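You operate a simulated robot arm through the tools that you are given. There is no shell and no other tool.

The job below is to be done with a simulated robot arm. You get a single attempt, and the scene is never put back.

## Task
Pack the yellow drip tray on the top of the steel bench. At the end: the white plug-in block (marked "SPEED") from the top of the steel bench stands where the silver threaded pipe stood; the orange cap is in the yellow drip tray; the silver threaded pipe stands on top of the black digital gauge; the blue cap from the top of the steel bench is in the yellow drip tray; whatever was shut is shut again. Leave all else as you found it, and nothing knocked over.

The check looks at the end state, three seconds after you hand in, the way a careful person would. Anything else that was tipped, shoved, dropped, spilled or broken makes it a failure. A push-on lid holds only when it is set on centred and level and pressed home; a screw cap is set on level and turned clockwise until tight.

## Robot
A 6-joint arm with a two-finger parallel gripper, fixed in place. Base frame: the origin is on the floor under the middle of its stand, x ahead of it, y to its left, z up; the work surface is at about z = 0.86. Units: m, degrees, N and s.
With the tool pointing down near the work surface it reaches from about 0.24 to 0.64 m from the base axis. Its first joint turns from -66.0 to 66.0 degrees. Payload 2.7 kg.
The TCP is the grasp point between the finger pads, 0.023 m short of the fingertips. In the tool frame z runs along the fingers and y along their closing line. Largest opening 0.094 m; finger width 0.038, thickness 0.01; the body of the gripper, 0.054 by 0.096 m, starts 0.039 m behind the TCP.
Orientation is that of the tool frame in the base frame, as a unit quaternion [w, x, y, z]. With the fingers straight down and closing along the base's y, the tool's x points along the base's -x, its y along +y and its z along -z.

## Interface
- The arm moves only by the tool nudge_tool. Its argument "series" is a list of rows, each a list of 3 entries, a list of its own where there are three numbers: the shift along the base's x, y, z in m, then the turn, a rotation vector about the base's x, y, z in degrees, then the gripper command, from -1 (fully open) to 1 (shut), values between in proportion. In form: [[[x, y, z], [rx, ry, rz], claw], ...]. A call has 1 to 20 rows; each row is the pose to reach, as a shift and turn from the pose commanded when the call began. Each row takes 0.2 s and may step no farther than 0.05 m and 8.6 degrees from the row before; otherwise, or with a gripper value out of range, the whole call is refused. Where a pose cannot be reached the arm comes as near as it can. A force on the tool above 40 N (or 10 N above the force at the start of the call, whichever is more), or a blocked arm, ends the call early, and 0.2 s more pass. Each finger travels about 0.045 m/s and halts on what it meets, pressing with about 43 N; the grip force reading is that of the motor and also rises with nothing between the fingers. The clock runs only during rows and for 0.2 s after the last one: add rows that repeat a pose to give the fingers time. The reply holds the time, the measured pose of the TCP, the force on the tool along the base axes, the opening and the grip force, in the units named above and with some noise, with the torque about the TCP (base axes, N m) and any sound that the robot's microphone picked up, and new pictures: "views" is both (left out), scene, wrist or none.
- Cameras (640 x 400 px; columns grow to the right, rows downward): "scene" is fixed at [0.0919, -0.4572, 1.3996]; the picture's right is [0.50, -0.87, 0.00], its down [-0.55, -0.31, -0.78] and it looks along [0.67, 0.39, -0.63] (base axes); focal length 261 px, centre (320, 200). "wrist" rides on the gripper at [0.086, 0.016, -0.075] in the tool frame; the picture's right is [-0.18, 0.98, 0.00], its down [-0.58, -0.11, -0.81] and it looks along [-0.79, -0.15, 0.59] (tool axes); focal length 243 px, centre (320, 200).
- pixel_to_xyz(camera, pixels): for up to 12 pixels [column, row] of the newest picture of that camera ("zoom" is the newest enlarged one), the place [x, y, z] in the base frame of the surface seen there, good to about 0.003 m. No time passes.
- close_up(camera, box): a new picture of the part [left, top, right, bottom] of that camera's present view, enlarged. No time passes.
- finish_job(): hands the job in; it is judged then, once.

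Open the gripper and draw the arm clear of the work before you hand the job in, unless the task says otherwise.

The tools are called after "Emit:" by a JSON object that holds its "api" and its "payload". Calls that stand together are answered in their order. nudge_tool: Moves the arm, as the interface text tells. Its arguments: {"type":"object","properties":{"series":{"type":"array"},"views":{"type":"string","enum":["both","scene","wrist","none"]}},"required":["series"]} The other tools are called the same way: pixel_to_xyz (camera, pixels) gives the place of the surface under pixels of a picture; close_up (camera, box) takes an enlarged picture of a part of a camera's view; finish_job () hands the job in.

At the start:

```text
time: 0.0
eef_pos: [0.4155, -0.0825, 1.2293]
tool_rot: [0.001, 0.0, 1.0, 0.0]
contact_force: [0.2, 0.5, 0.4]
torque: [0.01, 0.0, -0.06]
opening: 0.0941
grasp_force: 0.0
```

scene: 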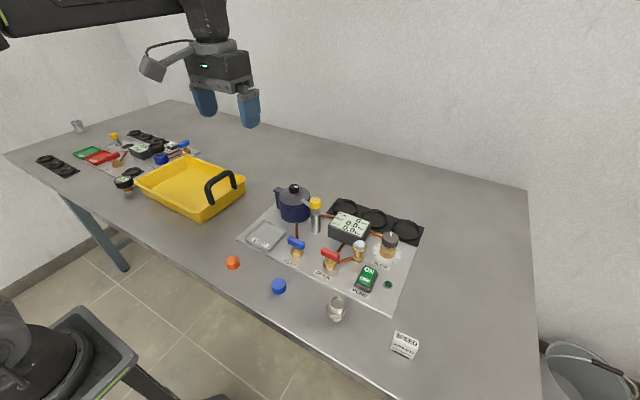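
wrist: 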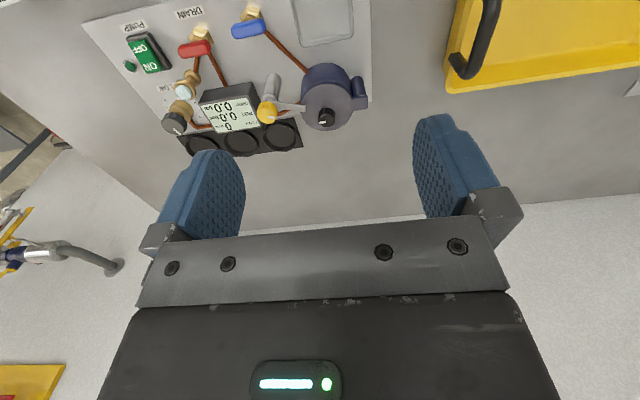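

The scene picture shows the silver pipe at about (337,308), the SPEED block at (405,344), the orange cap at (232,262), the blue cap at (279,286), the gauge at (349,228) and the tray at (190,185). I'll zoom in on these to see them in detail before moving.

Emit:
{"api": "close_up", "payload": {"camera": "scene", "box": [220, 180, 440, 370]}}

Emit:
{"api": "pixel_to_xyz", "payload": {"camera": "scene", "pixels": [[337, 300], [336, 318], [405, 338], [403, 350], [232, 260], [279, 283], [349, 221], [349, 238], [190, 190], [355, 300], [240, 275], [420, 335]]}}

Emit:
{"api": "close_up", "payload": {"camera": "scene", "box": [20, 100, 260, 240]}}

```text
2.11 times, centred on (330, 275) of scene
```

zoom: 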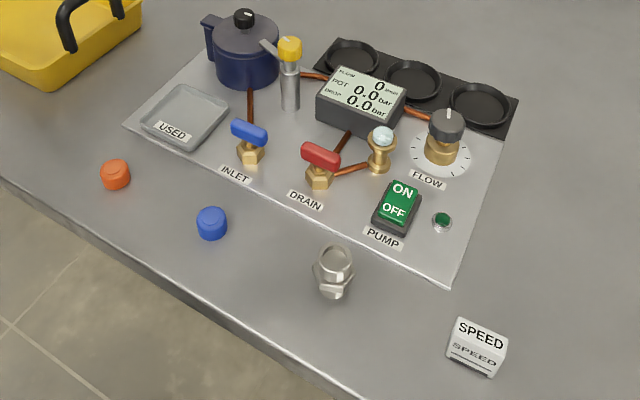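

```text
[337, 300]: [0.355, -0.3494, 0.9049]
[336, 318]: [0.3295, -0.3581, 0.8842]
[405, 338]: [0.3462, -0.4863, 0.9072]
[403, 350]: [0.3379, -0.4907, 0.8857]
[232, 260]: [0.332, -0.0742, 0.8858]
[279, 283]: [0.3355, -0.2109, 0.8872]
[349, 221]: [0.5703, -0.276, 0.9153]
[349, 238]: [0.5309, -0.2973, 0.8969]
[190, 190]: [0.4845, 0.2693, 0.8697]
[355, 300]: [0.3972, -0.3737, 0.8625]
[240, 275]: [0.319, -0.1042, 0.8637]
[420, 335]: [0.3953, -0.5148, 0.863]
```

```text
2.67 times, centred on (140, 170) of scene
```

zoom: 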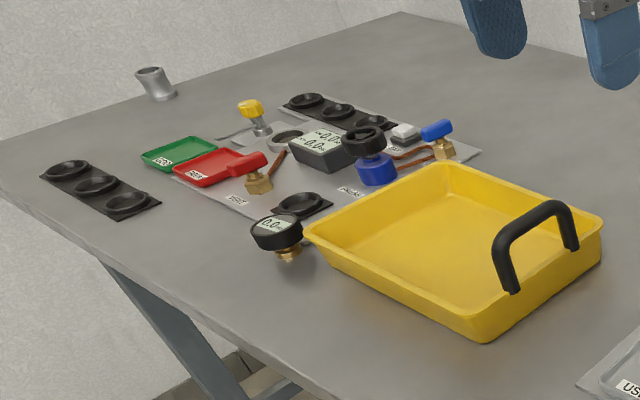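

The left end of the bench has a second station and a round gauge on a brass fitting at about (125,183), so I need to work out which is the "black digital gauge". I'll zoom tightly on the candidates.

Emit:
{"api": "close_up", "payload": {"camera": "scene", "box": [100, 160, 164, 200]}}

Emit:
{"api": "close_up", "payload": {"camera": "scene", "box": [310, 280, 374, 330]}}

Emit:
{"api": "close_up", "payload": {"camera": "scene", "box": [310, 195, 390, 250]}}

Emit:
{"api": "close_up", "payload": {"camera": "scene", "box": [60, 110, 124, 150]}}

Emit:
{"api": "close_up", "payload": {"camera": "scene", "box": [120, 125, 204, 180]}}

Emit:
{"api": "close_up", "payload": {"camera": "scene", "box": [370, 315, 450, 370]}}

```text
10.00 times, centred on (132, 180) of scene
```

zoom: 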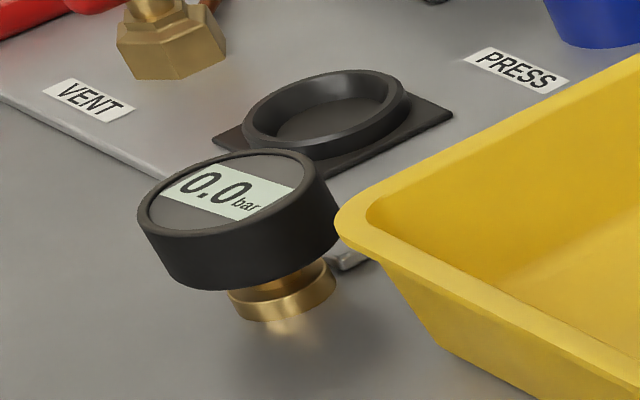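

```text
8.00 times, centred on (342, 305) of scene
```

zoom: 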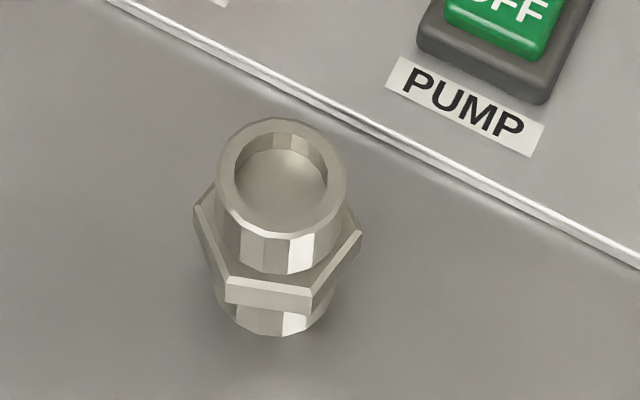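

```text
7.27 times, centred on (350, 222) of scene
```

zoom: 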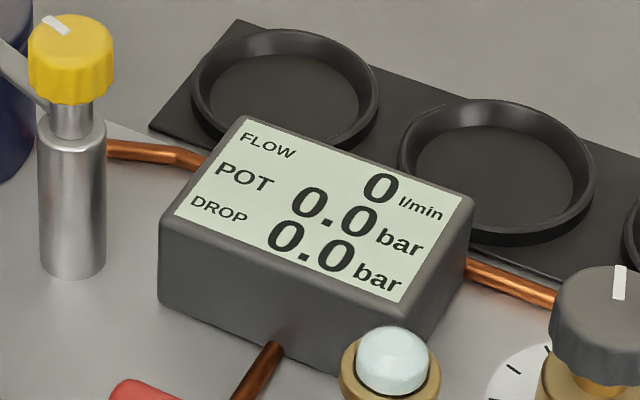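

```text
10.00 times, centred on (92, 130) of scene
```

zoom: 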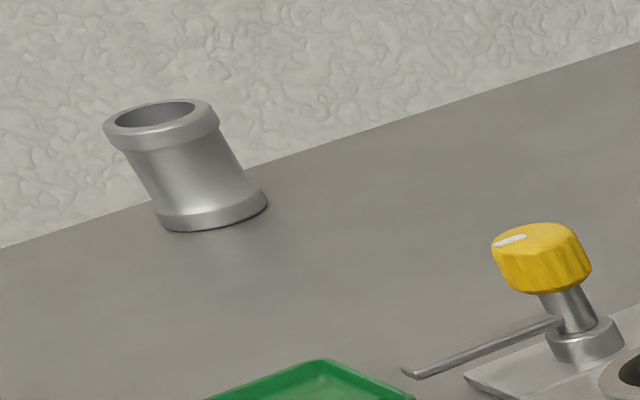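

```text
7.27 times, centred on (162, 152) of scene
```

zoom: 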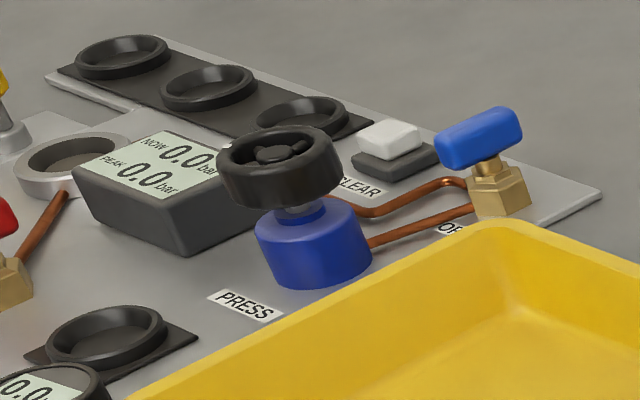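

```text
7.27 times, centred on (410, 342) of scene
```

zoom: 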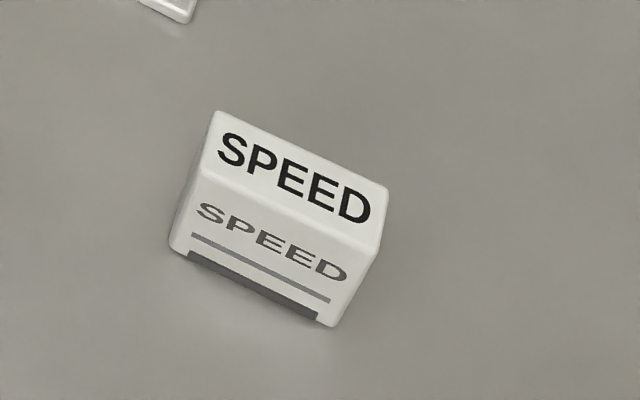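

The round gauge at (125,183), dark with a "0.0 bar" face on a brass stem, stands loose on the bench, so it is the black digital gauge. The box displays are built into the stations. I'll measure its top, plus the tray, the handle and the pipe.

Emit:
{"api": "pixel_to_xyz", "payload": {"camera": "scene", "pixels": [[124, 179], [116, 182], [131, 179], [122, 176], [123, 188], [129, 191], [132, 178], [128, 196]]}}

Emit:
{"api": "pixel_to_xyz", "payload": {"camera": "scene", "pixels": [[190, 180], [165, 190], [215, 190], [190, 200], [190, 165], [136, 184], [202, 221], [244, 178], [184, 157], [222, 178], [207, 188], [232, 172]]}}

Emit:
{"api": "close_up", "payload": {"camera": "scene", "box": [130, 145, 258, 225]}}

Emit:
{"api": "close_up", "payload": {"camera": "scene", "box": [216, 245, 296, 300]}}

```text
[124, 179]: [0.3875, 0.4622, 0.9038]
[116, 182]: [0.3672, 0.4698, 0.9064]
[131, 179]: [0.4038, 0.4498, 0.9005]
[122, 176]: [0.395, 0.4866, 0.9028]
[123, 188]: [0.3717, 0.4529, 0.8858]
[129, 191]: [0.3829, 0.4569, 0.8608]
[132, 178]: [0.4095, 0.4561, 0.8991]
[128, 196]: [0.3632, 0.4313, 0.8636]
```

```text
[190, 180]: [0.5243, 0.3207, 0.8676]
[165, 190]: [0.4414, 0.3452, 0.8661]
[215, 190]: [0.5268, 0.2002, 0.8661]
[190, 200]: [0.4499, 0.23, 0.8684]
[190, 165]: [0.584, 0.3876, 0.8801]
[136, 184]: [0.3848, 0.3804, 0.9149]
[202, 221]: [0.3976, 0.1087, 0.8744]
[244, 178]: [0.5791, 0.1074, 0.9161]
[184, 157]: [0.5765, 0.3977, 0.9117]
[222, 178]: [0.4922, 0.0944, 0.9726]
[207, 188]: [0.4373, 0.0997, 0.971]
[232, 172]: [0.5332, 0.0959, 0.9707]
```

```text
5.00 times, centred on (194, 185) of scene
```

zoom: 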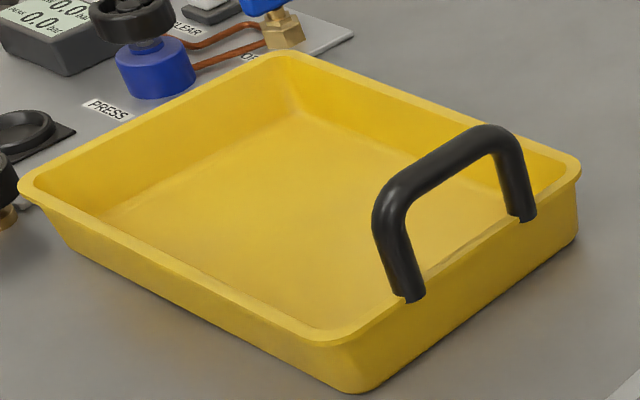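

```text
7.27 times, centred on (256, 272) of scene
```

zoom: 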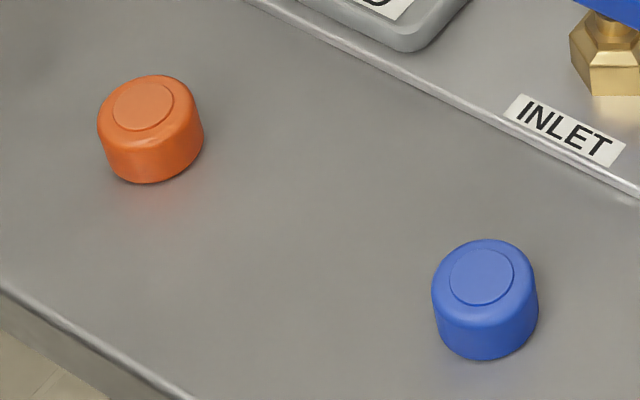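

The gauge top is at about (0.387,0.466,0.904), the tray floor at z≈0.867, and the handle spans y≈0.097 up to z≈0.975. I'll move above the orange cap to view it with the wrist camera.

Emit:
{"api": "nudge_tool", "payload": {"series": [[[-0.017, 0.002, -0.036], [0, 0, 0], -1], [[-0.034, 0.004, -0.072], [0, 0, 0], -1], [[-0.051, 0.006, -0.108], [0, 0, 0], -1], [[-0.067, 0.007, -0.144], [0, 0, 0], -1], [[-0.0835, 0.0085, -0.18], [0, 0, 0], -1], [[-0.0835, 0.0085, -0.18], [0, 0, 0], -1]], "views": "both"}}

```text
time: 1.4
eef_pos: [0.3343, -0.0775, 1.0495]
tool_rot: [0.002, 0.0, 1.0, 0.0]
contact_force: [0.1, 0.1, 0.0]
torque: [0.0, 0.0, -0.01]
opening: 0.094
grasp_force: 0.0
```

scene: 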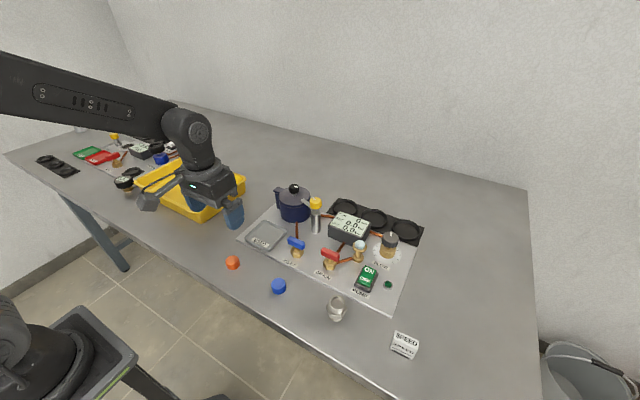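
wrist: 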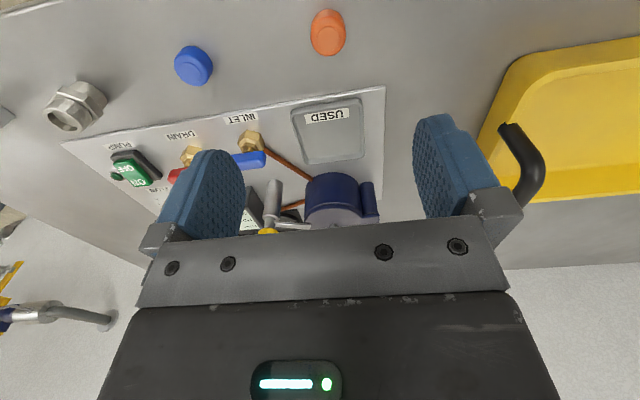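

The wrist picture is upside down, with the near table edge at the top. The orange cap shows at (328,32) and the blue cap at (193,66). I'll measure the caps precisely.

Emit:
{"api": "pixel_to_xyz", "payload": {"camera": "wrist", "pixels": [[328, 24], [312, 24], [345, 24], [328, 12], [328, 38], [315, 35], [343, 35], [186, 58], [176, 58], [198, 58], [186, 48], [193, 72]]}}

Emit:
{"api": "close_up", "payload": {"camera": "wrist", "box": [160, 0, 360, 100]}}

Emit:
{"api": "pixel_to_xyz", "payload": {"camera": "scene", "pixels": [[232, 258], [232, 262], [228, 260], [236, 260], [232, 267], [279, 281], [275, 283], [284, 283], [279, 286], [279, 292]]}}

```text
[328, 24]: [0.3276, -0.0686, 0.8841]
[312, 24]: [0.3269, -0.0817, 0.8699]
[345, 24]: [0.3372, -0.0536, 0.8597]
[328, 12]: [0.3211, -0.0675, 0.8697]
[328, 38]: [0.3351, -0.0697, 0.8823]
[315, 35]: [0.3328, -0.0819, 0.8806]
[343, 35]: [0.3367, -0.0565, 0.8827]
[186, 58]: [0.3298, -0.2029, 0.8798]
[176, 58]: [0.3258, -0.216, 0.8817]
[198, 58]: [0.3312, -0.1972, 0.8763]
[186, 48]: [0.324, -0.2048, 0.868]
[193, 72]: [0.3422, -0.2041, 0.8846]
```

```text
3.20 times, centred on (260, 50) of wrist
```

zoom: 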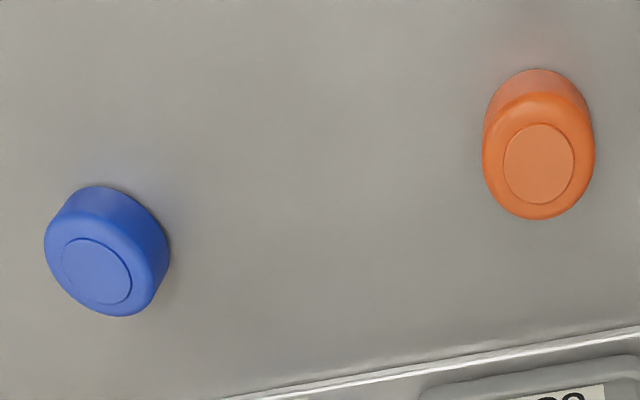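

```text
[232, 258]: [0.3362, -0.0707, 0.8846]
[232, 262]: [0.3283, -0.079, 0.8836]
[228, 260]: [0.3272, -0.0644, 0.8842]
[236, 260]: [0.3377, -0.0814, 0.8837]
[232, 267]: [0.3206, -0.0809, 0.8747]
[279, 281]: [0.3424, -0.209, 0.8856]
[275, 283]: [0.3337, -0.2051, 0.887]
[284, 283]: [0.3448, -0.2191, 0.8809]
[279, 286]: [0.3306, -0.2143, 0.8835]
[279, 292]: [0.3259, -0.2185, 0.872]
```

The orange cap's top centre is at about (0.334,-0.070,0.884), diameter about 0.03. I'll descend over it with the fingers closing along y, stopping a few mm above the bench.

Emit:
{"api": "nudge_tool", "payload": {"series": [[[0.0, 0.006, -0.04], [0, 0, 0], -0.5], [[0.0, 0.006, -0.08], [0, 0, 0], -0.5], [[0.0, 0.006, -0.12], [0, 0, 0], -0.5], [[0.0, 0.006, -0.145], [0, 0, 0], -0.5], [[0.0, 0.006, -0.16], [0, 0, 0], -0.5], [[0.0, 0.006, -0.16], [0, 0, 0], -0.5]], "views": "both"}}

```text
time: 2.8
eef_pos: [0.3326, -0.07, 0.8891]
tool_rot: [0.001, 0.0, 1.0, 0.0]
contact_force: [0.0, 0.5, 0.1]
torque: [0.0, 0.0, -0.02]
opening: 0.0706
grasp_force: 0.0
```

scene: 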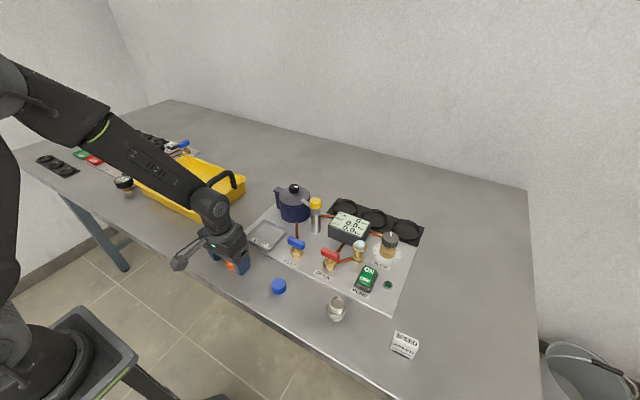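
wrist: 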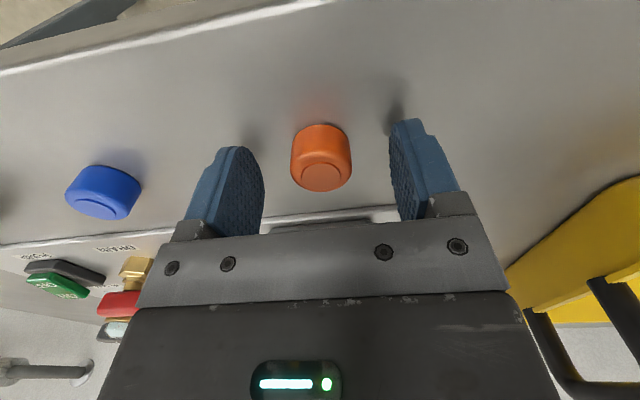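

The orange cap sits at (321,157) between the fingers, centred. I'll close on it and hold still long enough to grip, then look.

Emit:
{"api": "nudge_tool", "payload": {"series": [[[0, 0, 0], [0, 0, 0], 0.2], [[0, 0, 0], [0, 0, 0], 0.5], [[0, 0, 0], [0, 0, 0], 0.7], [[0, 0, 0], [0, 0, 0], 0.7], [[0, 0, 0], [0, 0, 0], 0.7]], "views": "wrist"}}

```text
time: 4.0
eef_pos: [0.3336, -0.0698, 0.8891]
tool_rot: [0.002, 0.0, 1.0, 0.0]
contact_force: [-0.7, -0.4, 0.0]
torque: [0.01, -0.02, -0.03]
opening: 0.0267
grasp_force: 42.6
```

wrist: 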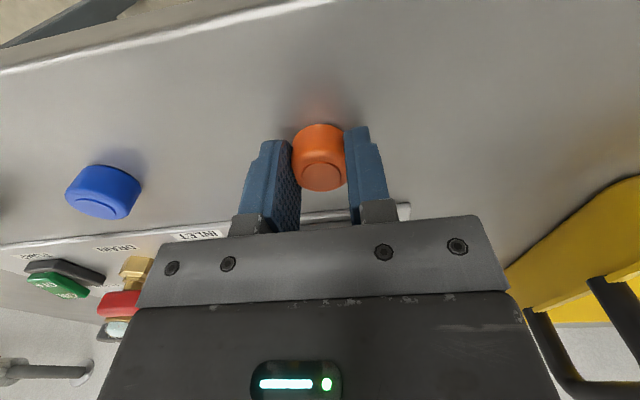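

The grip holds at 0.0267 m and 42.6 N. I'll lift and carry the cap to just above the tray, staying clear of its handle at y≈0.097, before lowering.

Emit:
{"api": "nudge_tool", "payload": {"series": [[[0, 0, 0.03], [0, 0, 0], 0.7], [[0, 0, 0.07], [0, 0, 0], 0.7], [[0, 0, 0.11], [0, 0, 0], 0.7], [[0, 0, 0.15], [0, 0, 0], 0.7], [[0.01, 0.04, 0.15], [0, 0, 0], 0.7], [[0.02, 0.08, 0.15], [0, 0, 0], 0.7], [[0.03, 0.12, 0.15], [0, 0, 0], 0.7], [[0.045, 0.16, 0.15], [0, 0, 0], 0.7], [[0.06, 0.2, 0.15], [0, 0, 0], 0.7], [[0.075, 0.24, 0.15], [0, 0, 0], 0.7], [[0.09, 0.28, 0.15], [0, 0, 0], 0.7], [[0.105, 0.315, 0.15], [0, 0, 0], 0.7], [[0.1165, 0.34, 0.15], [0, 0, 0], 0.7], [[0.1165, 0.34, 0.15], [0, 0, 0], 0.7]], "views": "both"}}

```text
time: 7.0
eef_pos: [0.4484, 0.2727, 1.039]
tool_rot: [0.001, 0.0, 1.0, 0.0]
contact_force: [-0.1, 0.3, -0.1]
torque: [-0.01, -0.05, 0.02]
opening: 0.0264
grasp_force: 42.9
```

scene: 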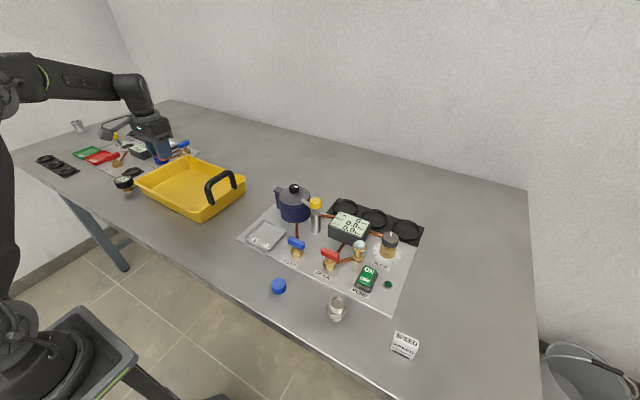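
wrist: 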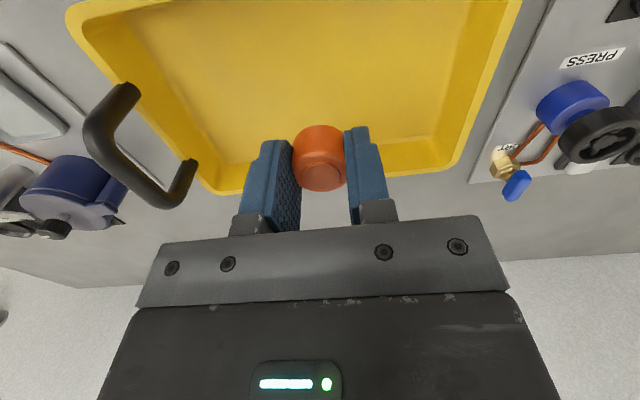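

The cap is held above the tray, at (320,157) in the wrist view. I'll check the tray floor and rim positions before lowering.

Emit:
{"api": "pixel_to_xyz", "payload": {"camera": "wrist", "pixels": [[320, 60], [320, 20], [220, 60], [430, 60], [350, 110], [80, 12], [515, 10], [225, 170], [450, 165], [240, 120], [420, 100], [400, 160]]}}

```text
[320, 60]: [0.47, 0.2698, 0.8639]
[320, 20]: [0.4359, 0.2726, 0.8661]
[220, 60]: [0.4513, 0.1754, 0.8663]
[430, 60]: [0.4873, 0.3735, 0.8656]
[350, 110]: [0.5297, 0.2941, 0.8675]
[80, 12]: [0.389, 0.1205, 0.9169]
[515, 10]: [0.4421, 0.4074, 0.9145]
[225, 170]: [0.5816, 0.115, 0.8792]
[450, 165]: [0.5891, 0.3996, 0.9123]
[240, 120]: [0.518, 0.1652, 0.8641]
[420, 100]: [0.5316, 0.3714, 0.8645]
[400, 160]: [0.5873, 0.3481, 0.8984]
```

The tray floor is at z≈0.866 and there is plenty of room around (0.449,0.272). I'll lower the cap to just above the floor, release it and rise.

Emit:
{"api": "nudge_tool", "payload": {"series": [[[0, 0, -0.04], [0, 0, 0], 0.7], [[0, 0, -0.08], [0, 0, 0], 0.7], [[0, 0, -0.115], [0, 0, 0], 0.7], [[0, 0, -0.13], [0, 0, 0], 0.7], [[0, 0, -0.14], [0, 0, 0], 0.7], [[0, 0, -0.142], [0, 0, 0], 0.7], [[0, 0, -0.142], [0, 0, 0], 0.4], [[0, 0, -0.142], [0, 0, 0], 0.1], [[0, 0, -0.142], [0, 0, 0], 0.0], [[0, 0, -0.142], [0, 0, 0], 0.0]], "views": "wrist"}}

```text
time: 9.2
eef_pos: [0.4493, 0.2718, 0.8964]
tool_rot: [0.001, 0.0, 1.0, 0.0]
contact_force: [0.9, 0.4, 0.7]
torque: [0.01, 0.03, -0.01]
opening: 0.047
grasp_force: 0.1
```

wrist: 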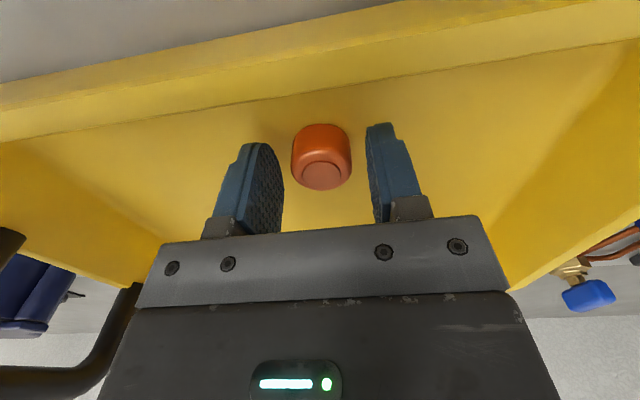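

The orange cap stands on the tray floor at (321,157), released. I'll rise and go over to the blue cap near (0.339,-0.208).

Emit:
{"api": "nudge_tool", "payload": {"series": [[[0, 0, 0.04], [0, 0, 0], 0.0], [[0, 0, 0.08], [0, 0, 0], 0.0], [[0, 0, 0.12], [0, 0, 0], -0.3], [[0, 0, 0.16], [0, 0, 0], -0.5], [[-0.01, -0.04, 0.16], [0, 0, 0], -0.5], [[-0.02, -0.08, 0.16], [0, 0, 0], -0.5], [[-0.03, -0.12, 0.16], [0, 0, 0], -0.5], [[-0.04, -0.16, 0.16], [0, 0, 0], -0.5], [[-0.05, -0.2, 0.16], [0, 0, 0], -0.5], [[-0.06, -0.24, 0.16], [0, 0, 0], -0.5], [[-0.07, -0.28, 0.16], [0, 0, 0], -0.5], [[-0.08, -0.32, 0.16], [0, 0, 0], -0.5], [[-0.09, -0.36, 0.16], [0, 0, 0], -0.5], [[-0.1, -0.4, 0.16], [0, 0, 0], -0.5], [[-0.106, -0.44, 0.16], [0, 0, 0], -0.5], [[-0.11, -0.48, 0.15], [0, 0, 0], -0.5], [[-0.11, -0.48, 0.13], [0, 0, 0], -0.5], [[-0.11, -0.48, 0.13], [0, 0, 0], -0.5]], "views": "both"}}

```text
time: 13.0
eef_pos: [0.3394, -0.2084, 1.0293]
tool_rot: [0.0, 0.0, 1.0, 0.0]
contact_force: [-0.7, -0.3, 0.7]
torque: [0.0, 0.0, 0.01]
opening: 0.0706
grasp_force: 0.1
```

scene: 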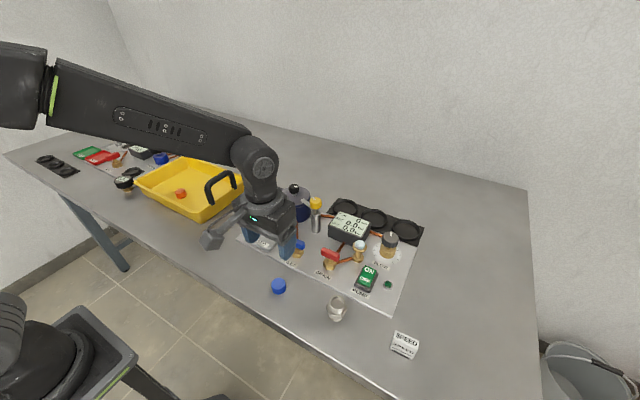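
wrist: 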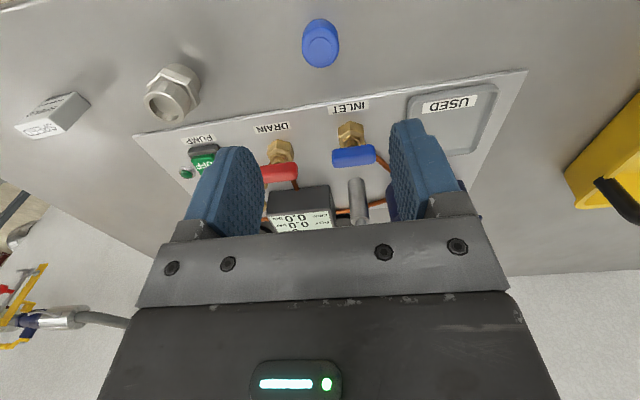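

The blue cap is at (320,45) in the wrist view. I'll measure its top centre and the inlet valve behind it.

Emit:
{"api": "pixel_to_xyz", "payload": {"camera": "wrist", "pixels": [[320, 50], [308, 48], [332, 48], [320, 58], [320, 40], [352, 155], [280, 170], [171, 100], [55, 115]]}}

Emit:
{"api": "close_up", "payload": {"camera": "wrist", "box": [0, 0, 360, 225]}}

```text
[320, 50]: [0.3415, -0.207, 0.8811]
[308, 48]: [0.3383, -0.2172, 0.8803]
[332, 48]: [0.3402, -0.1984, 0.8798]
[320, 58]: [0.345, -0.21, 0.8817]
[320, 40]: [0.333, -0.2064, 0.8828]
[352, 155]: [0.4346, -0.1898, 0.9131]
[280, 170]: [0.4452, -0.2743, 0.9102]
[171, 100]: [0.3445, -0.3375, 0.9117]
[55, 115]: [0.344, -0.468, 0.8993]
```

```text
1.78 times, centred on (180, 112) of wrist
```

zoom: 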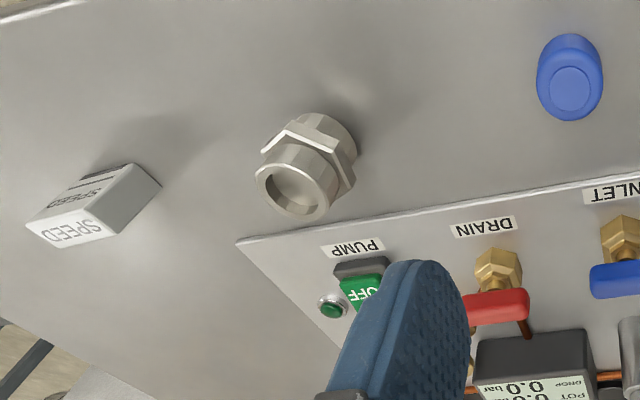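

The blue cap's centre is at about (0.340,-0.208), directly below the TCP. I'll descend to z≈0.889 and close on it.

Emit:
{"api": "nudge_tool", "payload": {"series": [[[0, 0, -0.04], [0, 0, 0], -0.5], [[0, 0, -0.08], [0, 0, 0], -0.5], [[0, 0, -0.115], [0, 0, 0], -0.5], [[0, 0, -0.13], [0, 0, 0], -0.5], [[0, 0, -0.14], [0, 0, 0], -0.5], [[0, 0, -0.14], [0, 0, 0], 0.2], [[0, 0, -0.14], [0, 0, 0], 0.5], [[0, 0, -0.14], [0, 0, 0], 0.7], [[0, 0, -0.14], [0, 0, 0], 0.7], [[0, 0, -0.14], [0, 0, 0], 0.7]], "views": "wrist"}}

```text
time: 15.2
eef_pos: [0.34, -0.2082, 0.8889]
tool_rot: [0.001, 0.0, 1.0, 0.0]
contact_force: [-0.4, 0.1, -0.8]
torque: [-0.02, 0.03, 0.0]
opening: 0.0282
grasp_force: 42.6
```

wrist: 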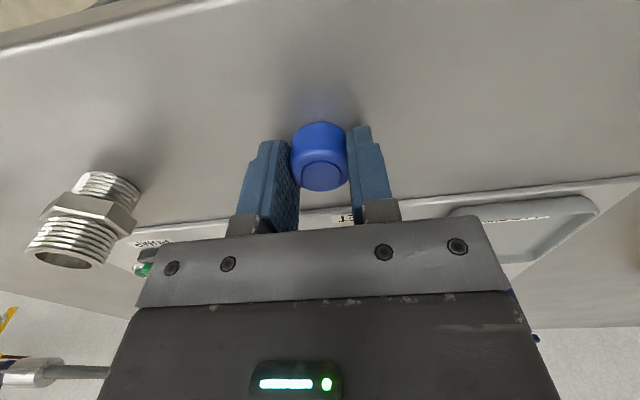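

The blue cap is gripped (0.0282 m, 42.6 N). I'll lift and carry it to about (0.505,0.215) above the tray, passing well over the handle.

Emit:
{"api": "nudge_tool", "payload": {"series": [[[0, 0, 0.03], [0, 0, 0], 0.7], [[0, 0, 0.07], [0, 0, 0], 0.7], [[0, 0, 0.11], [0, 0, 0], 0.7], [[0, 0, 0.15], [0, 0, 0], 0.7], [[0.0, 0.0, 0.17], [0, 0, 0], 0.7], [[0.01, 0.04, 0.17], [0, 0, 0], 0.7], [[0.02, 0.08, 0.17], [0, 0, 0], 0.7], [[0.03, 0.12, 0.17], [0, 0, 0], 0.7], [[0.045, 0.16, 0.17], [0, 0, 0], 0.7], [[0.06, 0.2, 0.17], [0, 0, 0], 0.7], [[0.075, 0.24, 0.17], [0, 0, 0], 0.7], [[0.09, 0.28, 0.17], [0, 0, 0], 0.7], [[0.105, 0.32, 0.17], [0, 0, 0], 0.7], [[0.125, 0.36, 0.17], [0, 0, 0], 0.7], [[0.145, 0.395, 0.17], [0, 0, 0], 0.7], [[0.165, 0.423, 0.16], [0, 0, 0], 0.7], [[0.165, 0.423, 0.14], [0, 0, 0], 0.7], [[0.165, 0.423, 0.14], [0, 0, 0], 0.7]], "views": "both"}}

```text
time: 19.0
eef_pos: [0.5044, 0.2168, 1.0243]
tool_rot: [0.001, 0.0, 1.0, 0.001]
contact_force: [-0.1, -0.2, -0.6]
torque: [0.0, -0.02, 0.0]
opening: 0.029
grasp_force: 43.1
```

scene: 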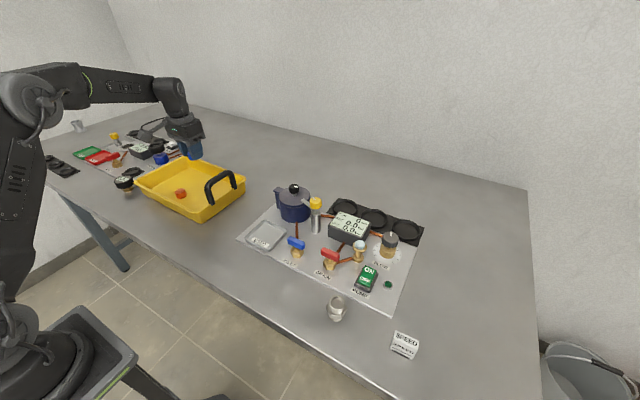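
wrist: 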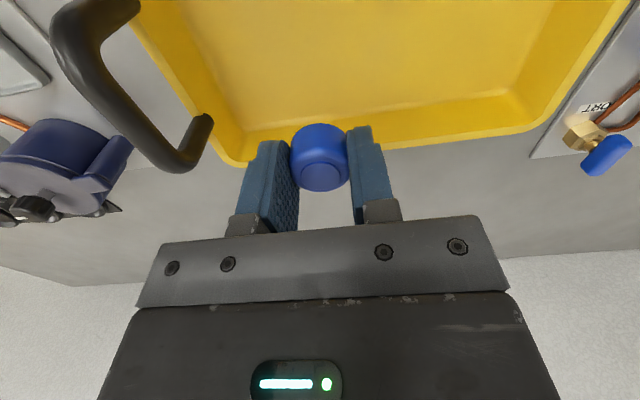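

The blue cap is over the tray with the handle well to the left. The z reading was slightly low, so I'll lower most of the way and re-read the height before the last bit.

Emit:
{"api": "nudge_tool", "payload": {"series": [[[0, 0, -0.04], [0, 0, 0], 0.7], [[0, 0, -0.08], [0, 0, 0], 0.7], [[0, 0, -0.11], [0, 0, 0], 0.7], [[0, 0, -0.125], [0, 0, 0], 0.7], [[0, 0, -0.125], [0, 0, 0], 0.7]], "views": "wrist"}}

```text
time: 20.2
eef_pos: [0.5052, 0.2154, 0.9011]
tool_rot: [0.001, 0.0, 1.0, 0.0]
contact_force: [0.7, -0.4, -0.9]
torque: [0.01, -0.04, 0.0]
opening: 0.0291
grasp_force: 42.8
```

wrist: 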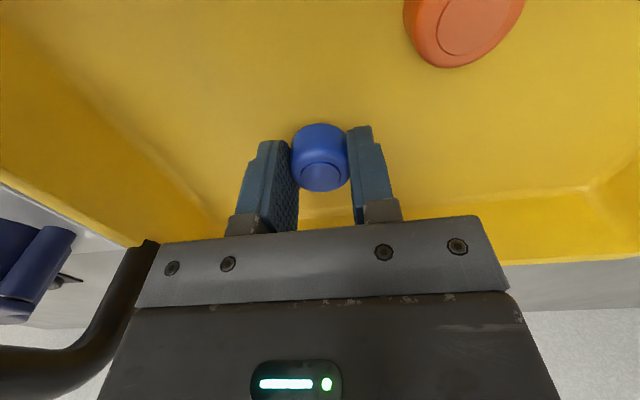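

Z reads about 0.901–0.904 with no contact. I'll go down 6 mm more, open gently, then rise.

Emit:
{"api": "nudge_tool", "payload": {"series": [[[0, 0, -0.004], [0, 0, 0], 0.7], [[0, 0, -0.007], [0, 0, 0], 0.7], [[0, 0, -0.007], [0, 0, 0], 0.4], [[0, 0, -0.007], [0, 0, 0], 0.1], [[0, 0, -0.007], [0, 0, 0], 0.0], [[0, 0, -0.007], [0, 0, 0], 0.0], [[0, 0, 0.03], [0, 0, 0], 0.0], [[0, 0, 0.07], [0, 0, 0], 0.0], [[0, 0, 0.11], [0, 0, 0], 0.0], [[0, 0, 0.15], [0, 0, 0], 0.0]], "views": "both"}}

```text
time: 22.4
eef_pos: [0.5018, 0.2163, 1.0523]
tool_rot: [0.001, 0.0, 1.0, 0.0]
contact_force: [0.4, -0.4, -0.4]
torque: [-0.01, 0.03, -0.02]
opening: 0.0471
grasp_force: 0.1
```

scene: 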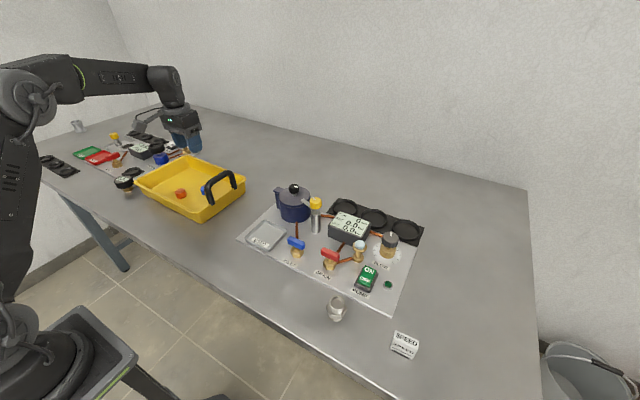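
wrist: 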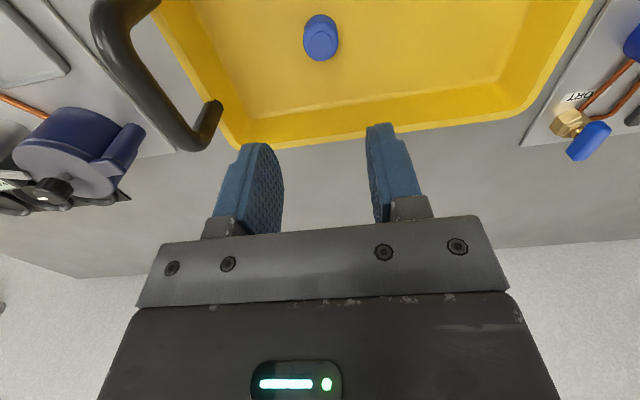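

Both caps now show in the tray, orange at (181,193) and blue at about (203,190) in the scene. Next I'll move near the gauge to measure its top from above.

Emit:
{"api": "nudge_tool", "payload": {"series": [[[-0.02, 0.035, 0.0], [0, 0, 0], 0.0], [[-0.04, 0.07, 0.0], [0, 0, 0], 0.0], [[-0.06, 0.105, 0.0], [0, 0, 0], 0.0], [[-0.08, 0.14, 0.0], [0, 0, 0], 0.0], [[-0.1, 0.175, 0.0], [0, 0, 0], 0.0], [[-0.11, 0.21, 0.0], [0, 0, 0], 0.0], [[-0.118, 0.235, 0.0], [0, 0, 0], 0.0], [[-0.118, 0.24, 0.0], [0, 0, 0], 0.0], [[-0.118, 0.24, 0.0], [0, 0, 0], 0.0]], "views": "both"}}

```text
time: 24.4
eef_pos: [0.3857, 0.4549, 1.0514]
tool_rot: [0.001, 0.0, 1.0, 0.0]
contact_force: [0.3, -0.1, 0.3]
torque: [-0.02, -0.02, -0.01]
opening: 0.0474
grasp_force: 0.0
```

scene: 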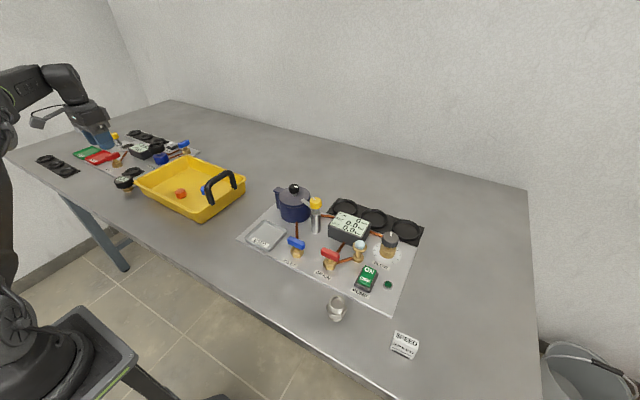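
wrist: 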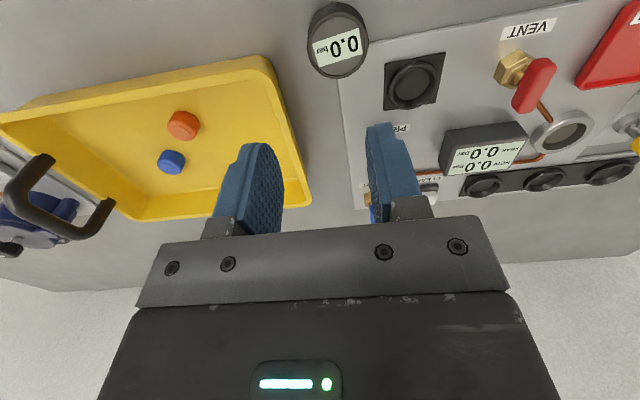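

The gauge face is clearly visible at (338,45) in the wrist view. I'll zoom and measure points across it for its centre, radius and levelness.

Emit:
{"api": "close_up", "payload": {"camera": "wrist", "box": [290, 0, 390, 62]}}

Emit:
{"api": "pixel_to_xyz", "payload": {"camera": "wrist", "pixels": [[338, 45], [320, 45], [356, 45], [338, 30], [338, 62], [338, 70], [314, 50], [363, 40], [338, 25], [330, 45], [346, 45], [338, 55]]}}

```text
6.40 times, centred on (340, 31) of wrist
```

zoom: 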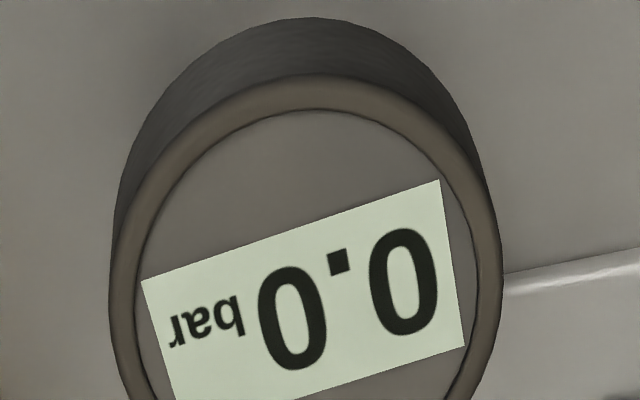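

```text
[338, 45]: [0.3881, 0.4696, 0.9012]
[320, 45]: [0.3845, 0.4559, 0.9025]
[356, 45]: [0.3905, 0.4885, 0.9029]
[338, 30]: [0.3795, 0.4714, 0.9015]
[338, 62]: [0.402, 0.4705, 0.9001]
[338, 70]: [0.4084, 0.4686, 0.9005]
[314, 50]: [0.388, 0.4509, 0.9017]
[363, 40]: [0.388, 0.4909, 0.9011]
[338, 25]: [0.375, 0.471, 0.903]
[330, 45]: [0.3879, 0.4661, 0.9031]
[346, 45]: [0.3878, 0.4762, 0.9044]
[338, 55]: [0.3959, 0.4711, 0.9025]
```

The face is level at z≈0.902. I'll take edge points to fix the centre and diameter.

Emit:
{"api": "pixel_to_xyz", "payload": {"camera": "wrist", "pixels": [[338, 13], [338, 15], [338, 74], [338, 77], [338, 80], [309, 47], [311, 47], [365, 45], [367, 45]]}}

Emit:
{"api": "close_up", "payload": {"camera": "wrist", "box": [290, 20, 390, 82]}}

```text
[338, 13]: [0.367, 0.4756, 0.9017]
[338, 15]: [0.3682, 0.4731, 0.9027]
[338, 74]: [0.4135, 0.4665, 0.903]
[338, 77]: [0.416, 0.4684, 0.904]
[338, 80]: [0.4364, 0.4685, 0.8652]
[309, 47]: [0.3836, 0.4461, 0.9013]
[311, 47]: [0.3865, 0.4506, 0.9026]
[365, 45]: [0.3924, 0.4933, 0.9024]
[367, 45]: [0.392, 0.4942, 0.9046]
```

```text
6.40 times, centred on (340, 51) of wrist
```

zoom: 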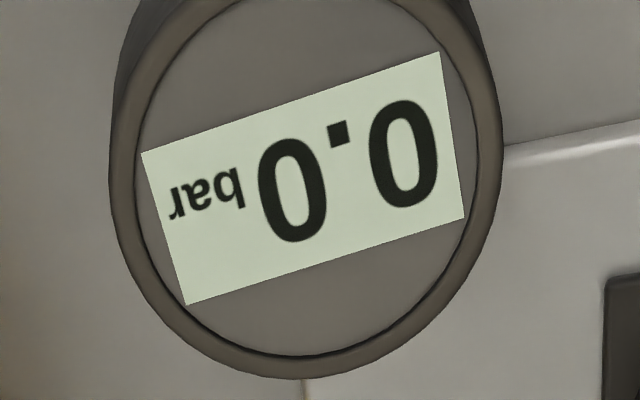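

The gauge top centre is about (0.390,0.470,0.902), diameter about 0.049. Now I'll travel back to the pipe near (0.343,-0.353), staying high.

Emit:
{"api": "nudge_tool", "payload": {"series": [[[-0.003, -0.045, 0.0], [0, 0, 0], -0.2], [[-0.005, -0.09, 0.0], [0, 0, 0], -0.5], [[-0.008, -0.135, 0.0], [0, 0, 0], -0.8], [[-0.01, -0.18, 0.0], [0, 0, 0], -0.8], [[-0.013, -0.225, 0.0], [0, 0, 0], -0.8], [[-0.015, -0.27, 0.0], [0, 0, 0], -0.8], [[-0.018, -0.315, 0.0], [0, 0, 0], -0.8], [[-0.02, -0.36, 0.0], [0, 0, 0], -0.8], [[-0.023, -0.405, 0.0], [0, 0, 0], -0.8], [[-0.025, -0.45, 0.0], [0, 0, 0], -0.8], [[-0.028, -0.495, 0.0], [0, 0, 0], -0.8], [[-0.03, -0.54, 0.0], [0, 0, 0], -0.8], [[-0.033, -0.585, 0.0], [0, 0, 0], -0.8], [[-0.035, -0.63, 0.0], [0, 0, 0], -0.8], [[-0.038, -0.675, 0.0], [0, 0, 0], -0.8], [[-0.04, -0.72, 0.0], [0, 0, 0], -0.8], [[-0.04, -0.76, 0.0], [0, 0, 0], -0.8], [[-0.04, -0.8, 0.0], [0, 0, 0], -0.8], [[-0.04, -0.805, 0.0], [0, 0, 0], -0.8], [[-0.04, -0.805, 0.0], [0, 0, 0], -0.8]], "views": "both"}}

```text
time: 28.6
eef_pos: [0.3453, -0.3492, 1.0517]
tool_rot: [0.001, 0.0, 1.0, 0.0]
contact_force: [-0.2, -0.8, 0.4]
torque: [0.02, -0.02, -0.03]
opening: 0.0844
grasp_force: 0.0
```

scene: 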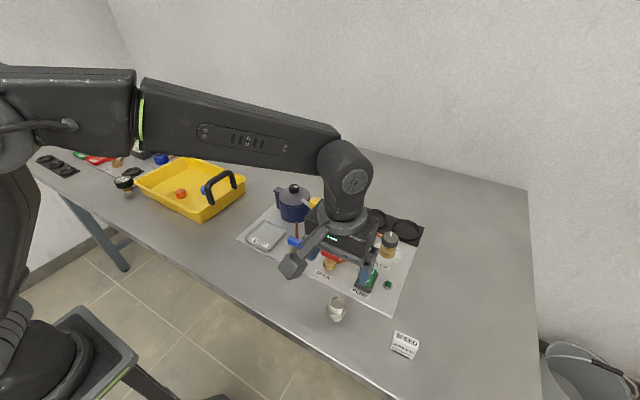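
wrist: 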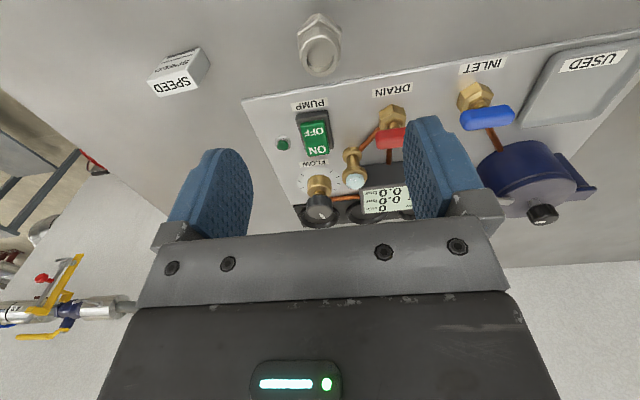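

The pipe is at (319,45) and the SPEED block at (180,75) in the wrist view. I'll zoom and measure both.

Emit:
{"api": "close_up", "payload": {"camera": "wrist", "box": [270, 0, 370, 80]}}

Emit:
{"api": "pixel_to_xyz", "payload": {"camera": "wrist", "pixels": [[321, 55], [302, 55], [340, 55], [321, 36], [321, 74], [304, 55], [338, 55], [321, 38], [321, 72], [300, 40], [335, 30], [316, 20]]}}

Emit:
{"api": "pixel_to_xyz", "payload": {"camera": "wrist", "pixels": [[177, 84], [151, 80], [155, 94], [200, 86], [196, 74], [202, 50], [210, 70], [175, 60], [165, 70], [185, 65], [152, 70], [205, 100]]}}

Emit:
{"api": "close_up", "payload": {"camera": "wrist", "box": [130, 30, 230, 110]}}

```text
5.00 times, centred on (320, 40) of wrist
```

zoom: 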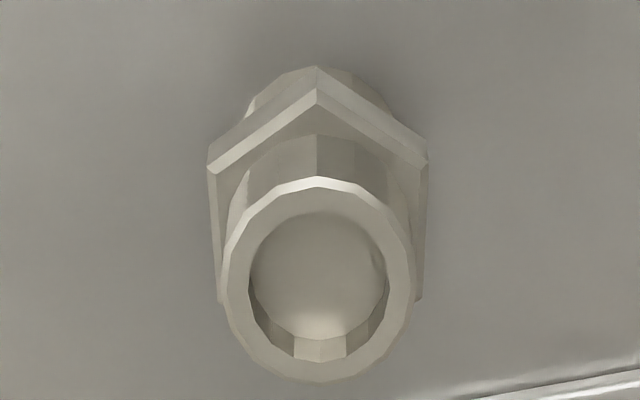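

```text
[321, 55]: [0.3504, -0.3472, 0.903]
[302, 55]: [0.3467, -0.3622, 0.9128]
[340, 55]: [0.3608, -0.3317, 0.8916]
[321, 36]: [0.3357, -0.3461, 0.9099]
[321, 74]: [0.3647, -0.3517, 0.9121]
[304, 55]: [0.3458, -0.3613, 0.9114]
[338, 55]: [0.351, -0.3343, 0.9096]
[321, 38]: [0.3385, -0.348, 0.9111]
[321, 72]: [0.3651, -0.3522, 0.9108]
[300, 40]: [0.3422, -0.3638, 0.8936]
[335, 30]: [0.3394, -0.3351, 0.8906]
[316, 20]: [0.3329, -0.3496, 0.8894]
```

```text
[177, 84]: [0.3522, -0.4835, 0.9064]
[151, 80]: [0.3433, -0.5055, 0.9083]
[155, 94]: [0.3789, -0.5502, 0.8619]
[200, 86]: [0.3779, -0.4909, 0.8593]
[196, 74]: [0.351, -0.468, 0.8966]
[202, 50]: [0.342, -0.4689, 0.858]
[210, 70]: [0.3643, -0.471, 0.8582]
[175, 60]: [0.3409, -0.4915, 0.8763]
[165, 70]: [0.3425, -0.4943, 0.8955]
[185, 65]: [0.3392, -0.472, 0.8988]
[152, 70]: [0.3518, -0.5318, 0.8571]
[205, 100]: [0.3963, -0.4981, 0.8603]
```

```text
5.00 times, centred on (180, 70) of wrist
```

zoom: 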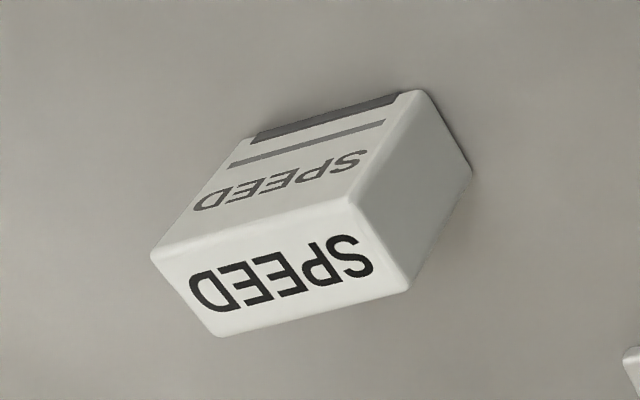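

The pipe's top ring is centred at about (0.350,-0.348), z≈0.911. The hex flats face the picture's left and right, about 10° clockwise from the base y axis. I'll yaw -10°, centre above the pipe, part-open and descend halfway to check.

Emit:
{"api": "nudge_tool", "payload": {"series": [[[0.002, 0.001, -0.02], [0, 0, -5], -0.6], [[0.0045, 0.0015, -0.05], [0, 0, -10], -0.6], [[0.0045, 0.0015, -0.085], [0, 0, -10], -0.4], [[0.0045, 0.0015, -0.085], [0, 0, -10], -0.4]], "views": "both"}}

```text
time: 29.6
eef_pos: [0.3485, -0.3484, 0.9672]
tool_rot: [0.001, 0.087, 0.996, 0.001]
contact_force: [1.0, -0.1, -0.3]
torque: [0.0, 0.0, 0.01]
opening: 0.0655
grasp_force: 0.1
```

scene: 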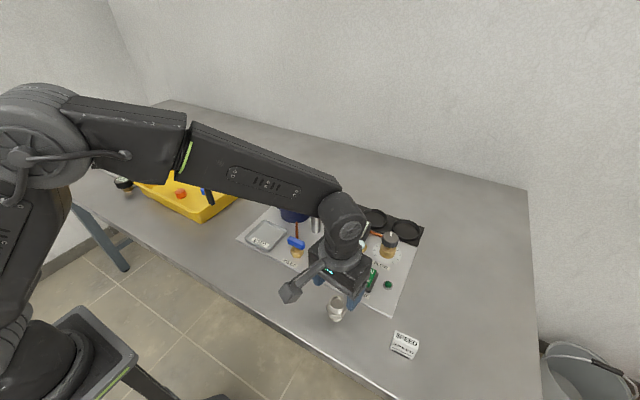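
wrist: 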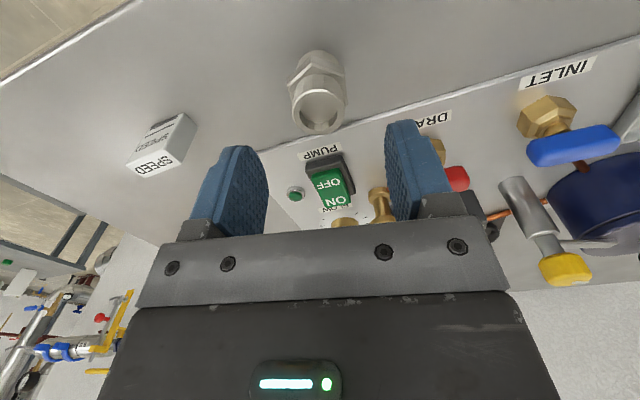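

Yaw is now -10°. I'll zoom on the pipe (318,92) to verify the hex orientation relative to the fingers.

Emit:
{"api": "close_up", "payload": {"camera": "wrist", "box": [268, 35, 368, 145]}}

Emit:
{"api": "pixel_to_xyz", "payload": {"camera": "wrist", "pixels": [[297, 107], [341, 107], [319, 88], [319, 132], [290, 85], [345, 70], [318, 80], [319, 58]]}}

```text
3.64 times, centred on (318, 90) of wrist
```

zoom: 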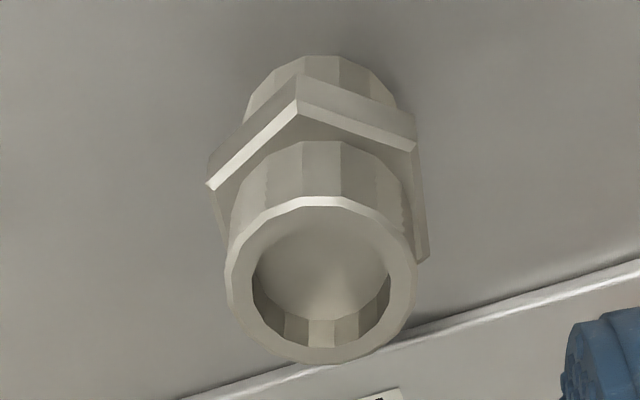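

```text
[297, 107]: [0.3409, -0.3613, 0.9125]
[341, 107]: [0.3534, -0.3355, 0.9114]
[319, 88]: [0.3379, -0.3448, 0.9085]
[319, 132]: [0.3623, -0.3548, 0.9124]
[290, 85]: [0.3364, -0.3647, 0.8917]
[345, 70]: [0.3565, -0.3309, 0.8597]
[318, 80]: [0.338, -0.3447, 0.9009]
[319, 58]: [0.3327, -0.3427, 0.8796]
```

The hex vertex points 10° left of picture-up, so the flats are square to the fingers. The pipe's centre measures about (0.349,-0.349), matching the TCP. I'll descend to z≈0.889 and close.

Emit:
{"api": "nudge_tool", "payload": {"series": [[[0, 0, -0.03], [0, 0, 0], -0.4], [[0, 0, -0.06], [0, 0, 0], -0.4], [[0, 0, -0.078], [0, 0, 0], -0.4], [[0, 0, -0.078], [0, 0, 0], -0.4], [[0, 0, -0.078], [0, 0, 0], 0.0], [[0, 0, -0.078], [0, 0, 0], 0.2], [[0, 0, -0.078], [0, 0, 0], 0.4], [[0, 0, -0.078], [0, 0, 0], 0.6], [[0, 0, -0.078], [0, 0, 0], 0.6], [[0, 0, -0.078], [0, 0, 0], 0.6]], "views": "both"}}

```text
time: 31.8
eef_pos: [0.3499, -0.3489, 0.889]
tool_rot: [0.002, 0.087, 0.996, 0.001]
contact_force: [0.2, 0.3, 0.1]
torque: [0.02, 0.03, -0.01]
opening: 0.0426
grasp_force: 42.9
```

scene: 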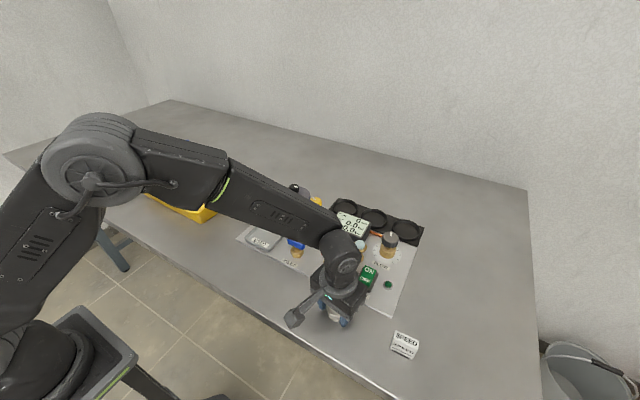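
wrist: 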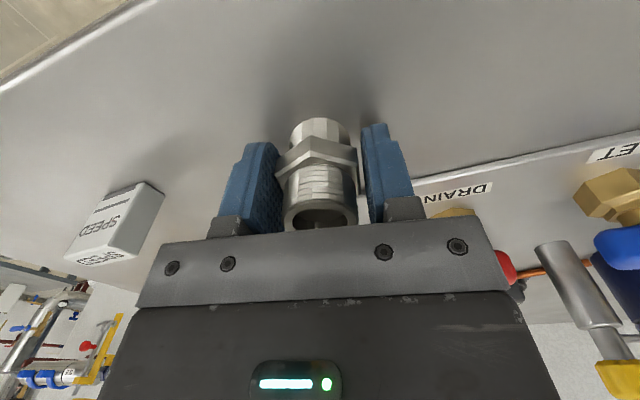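

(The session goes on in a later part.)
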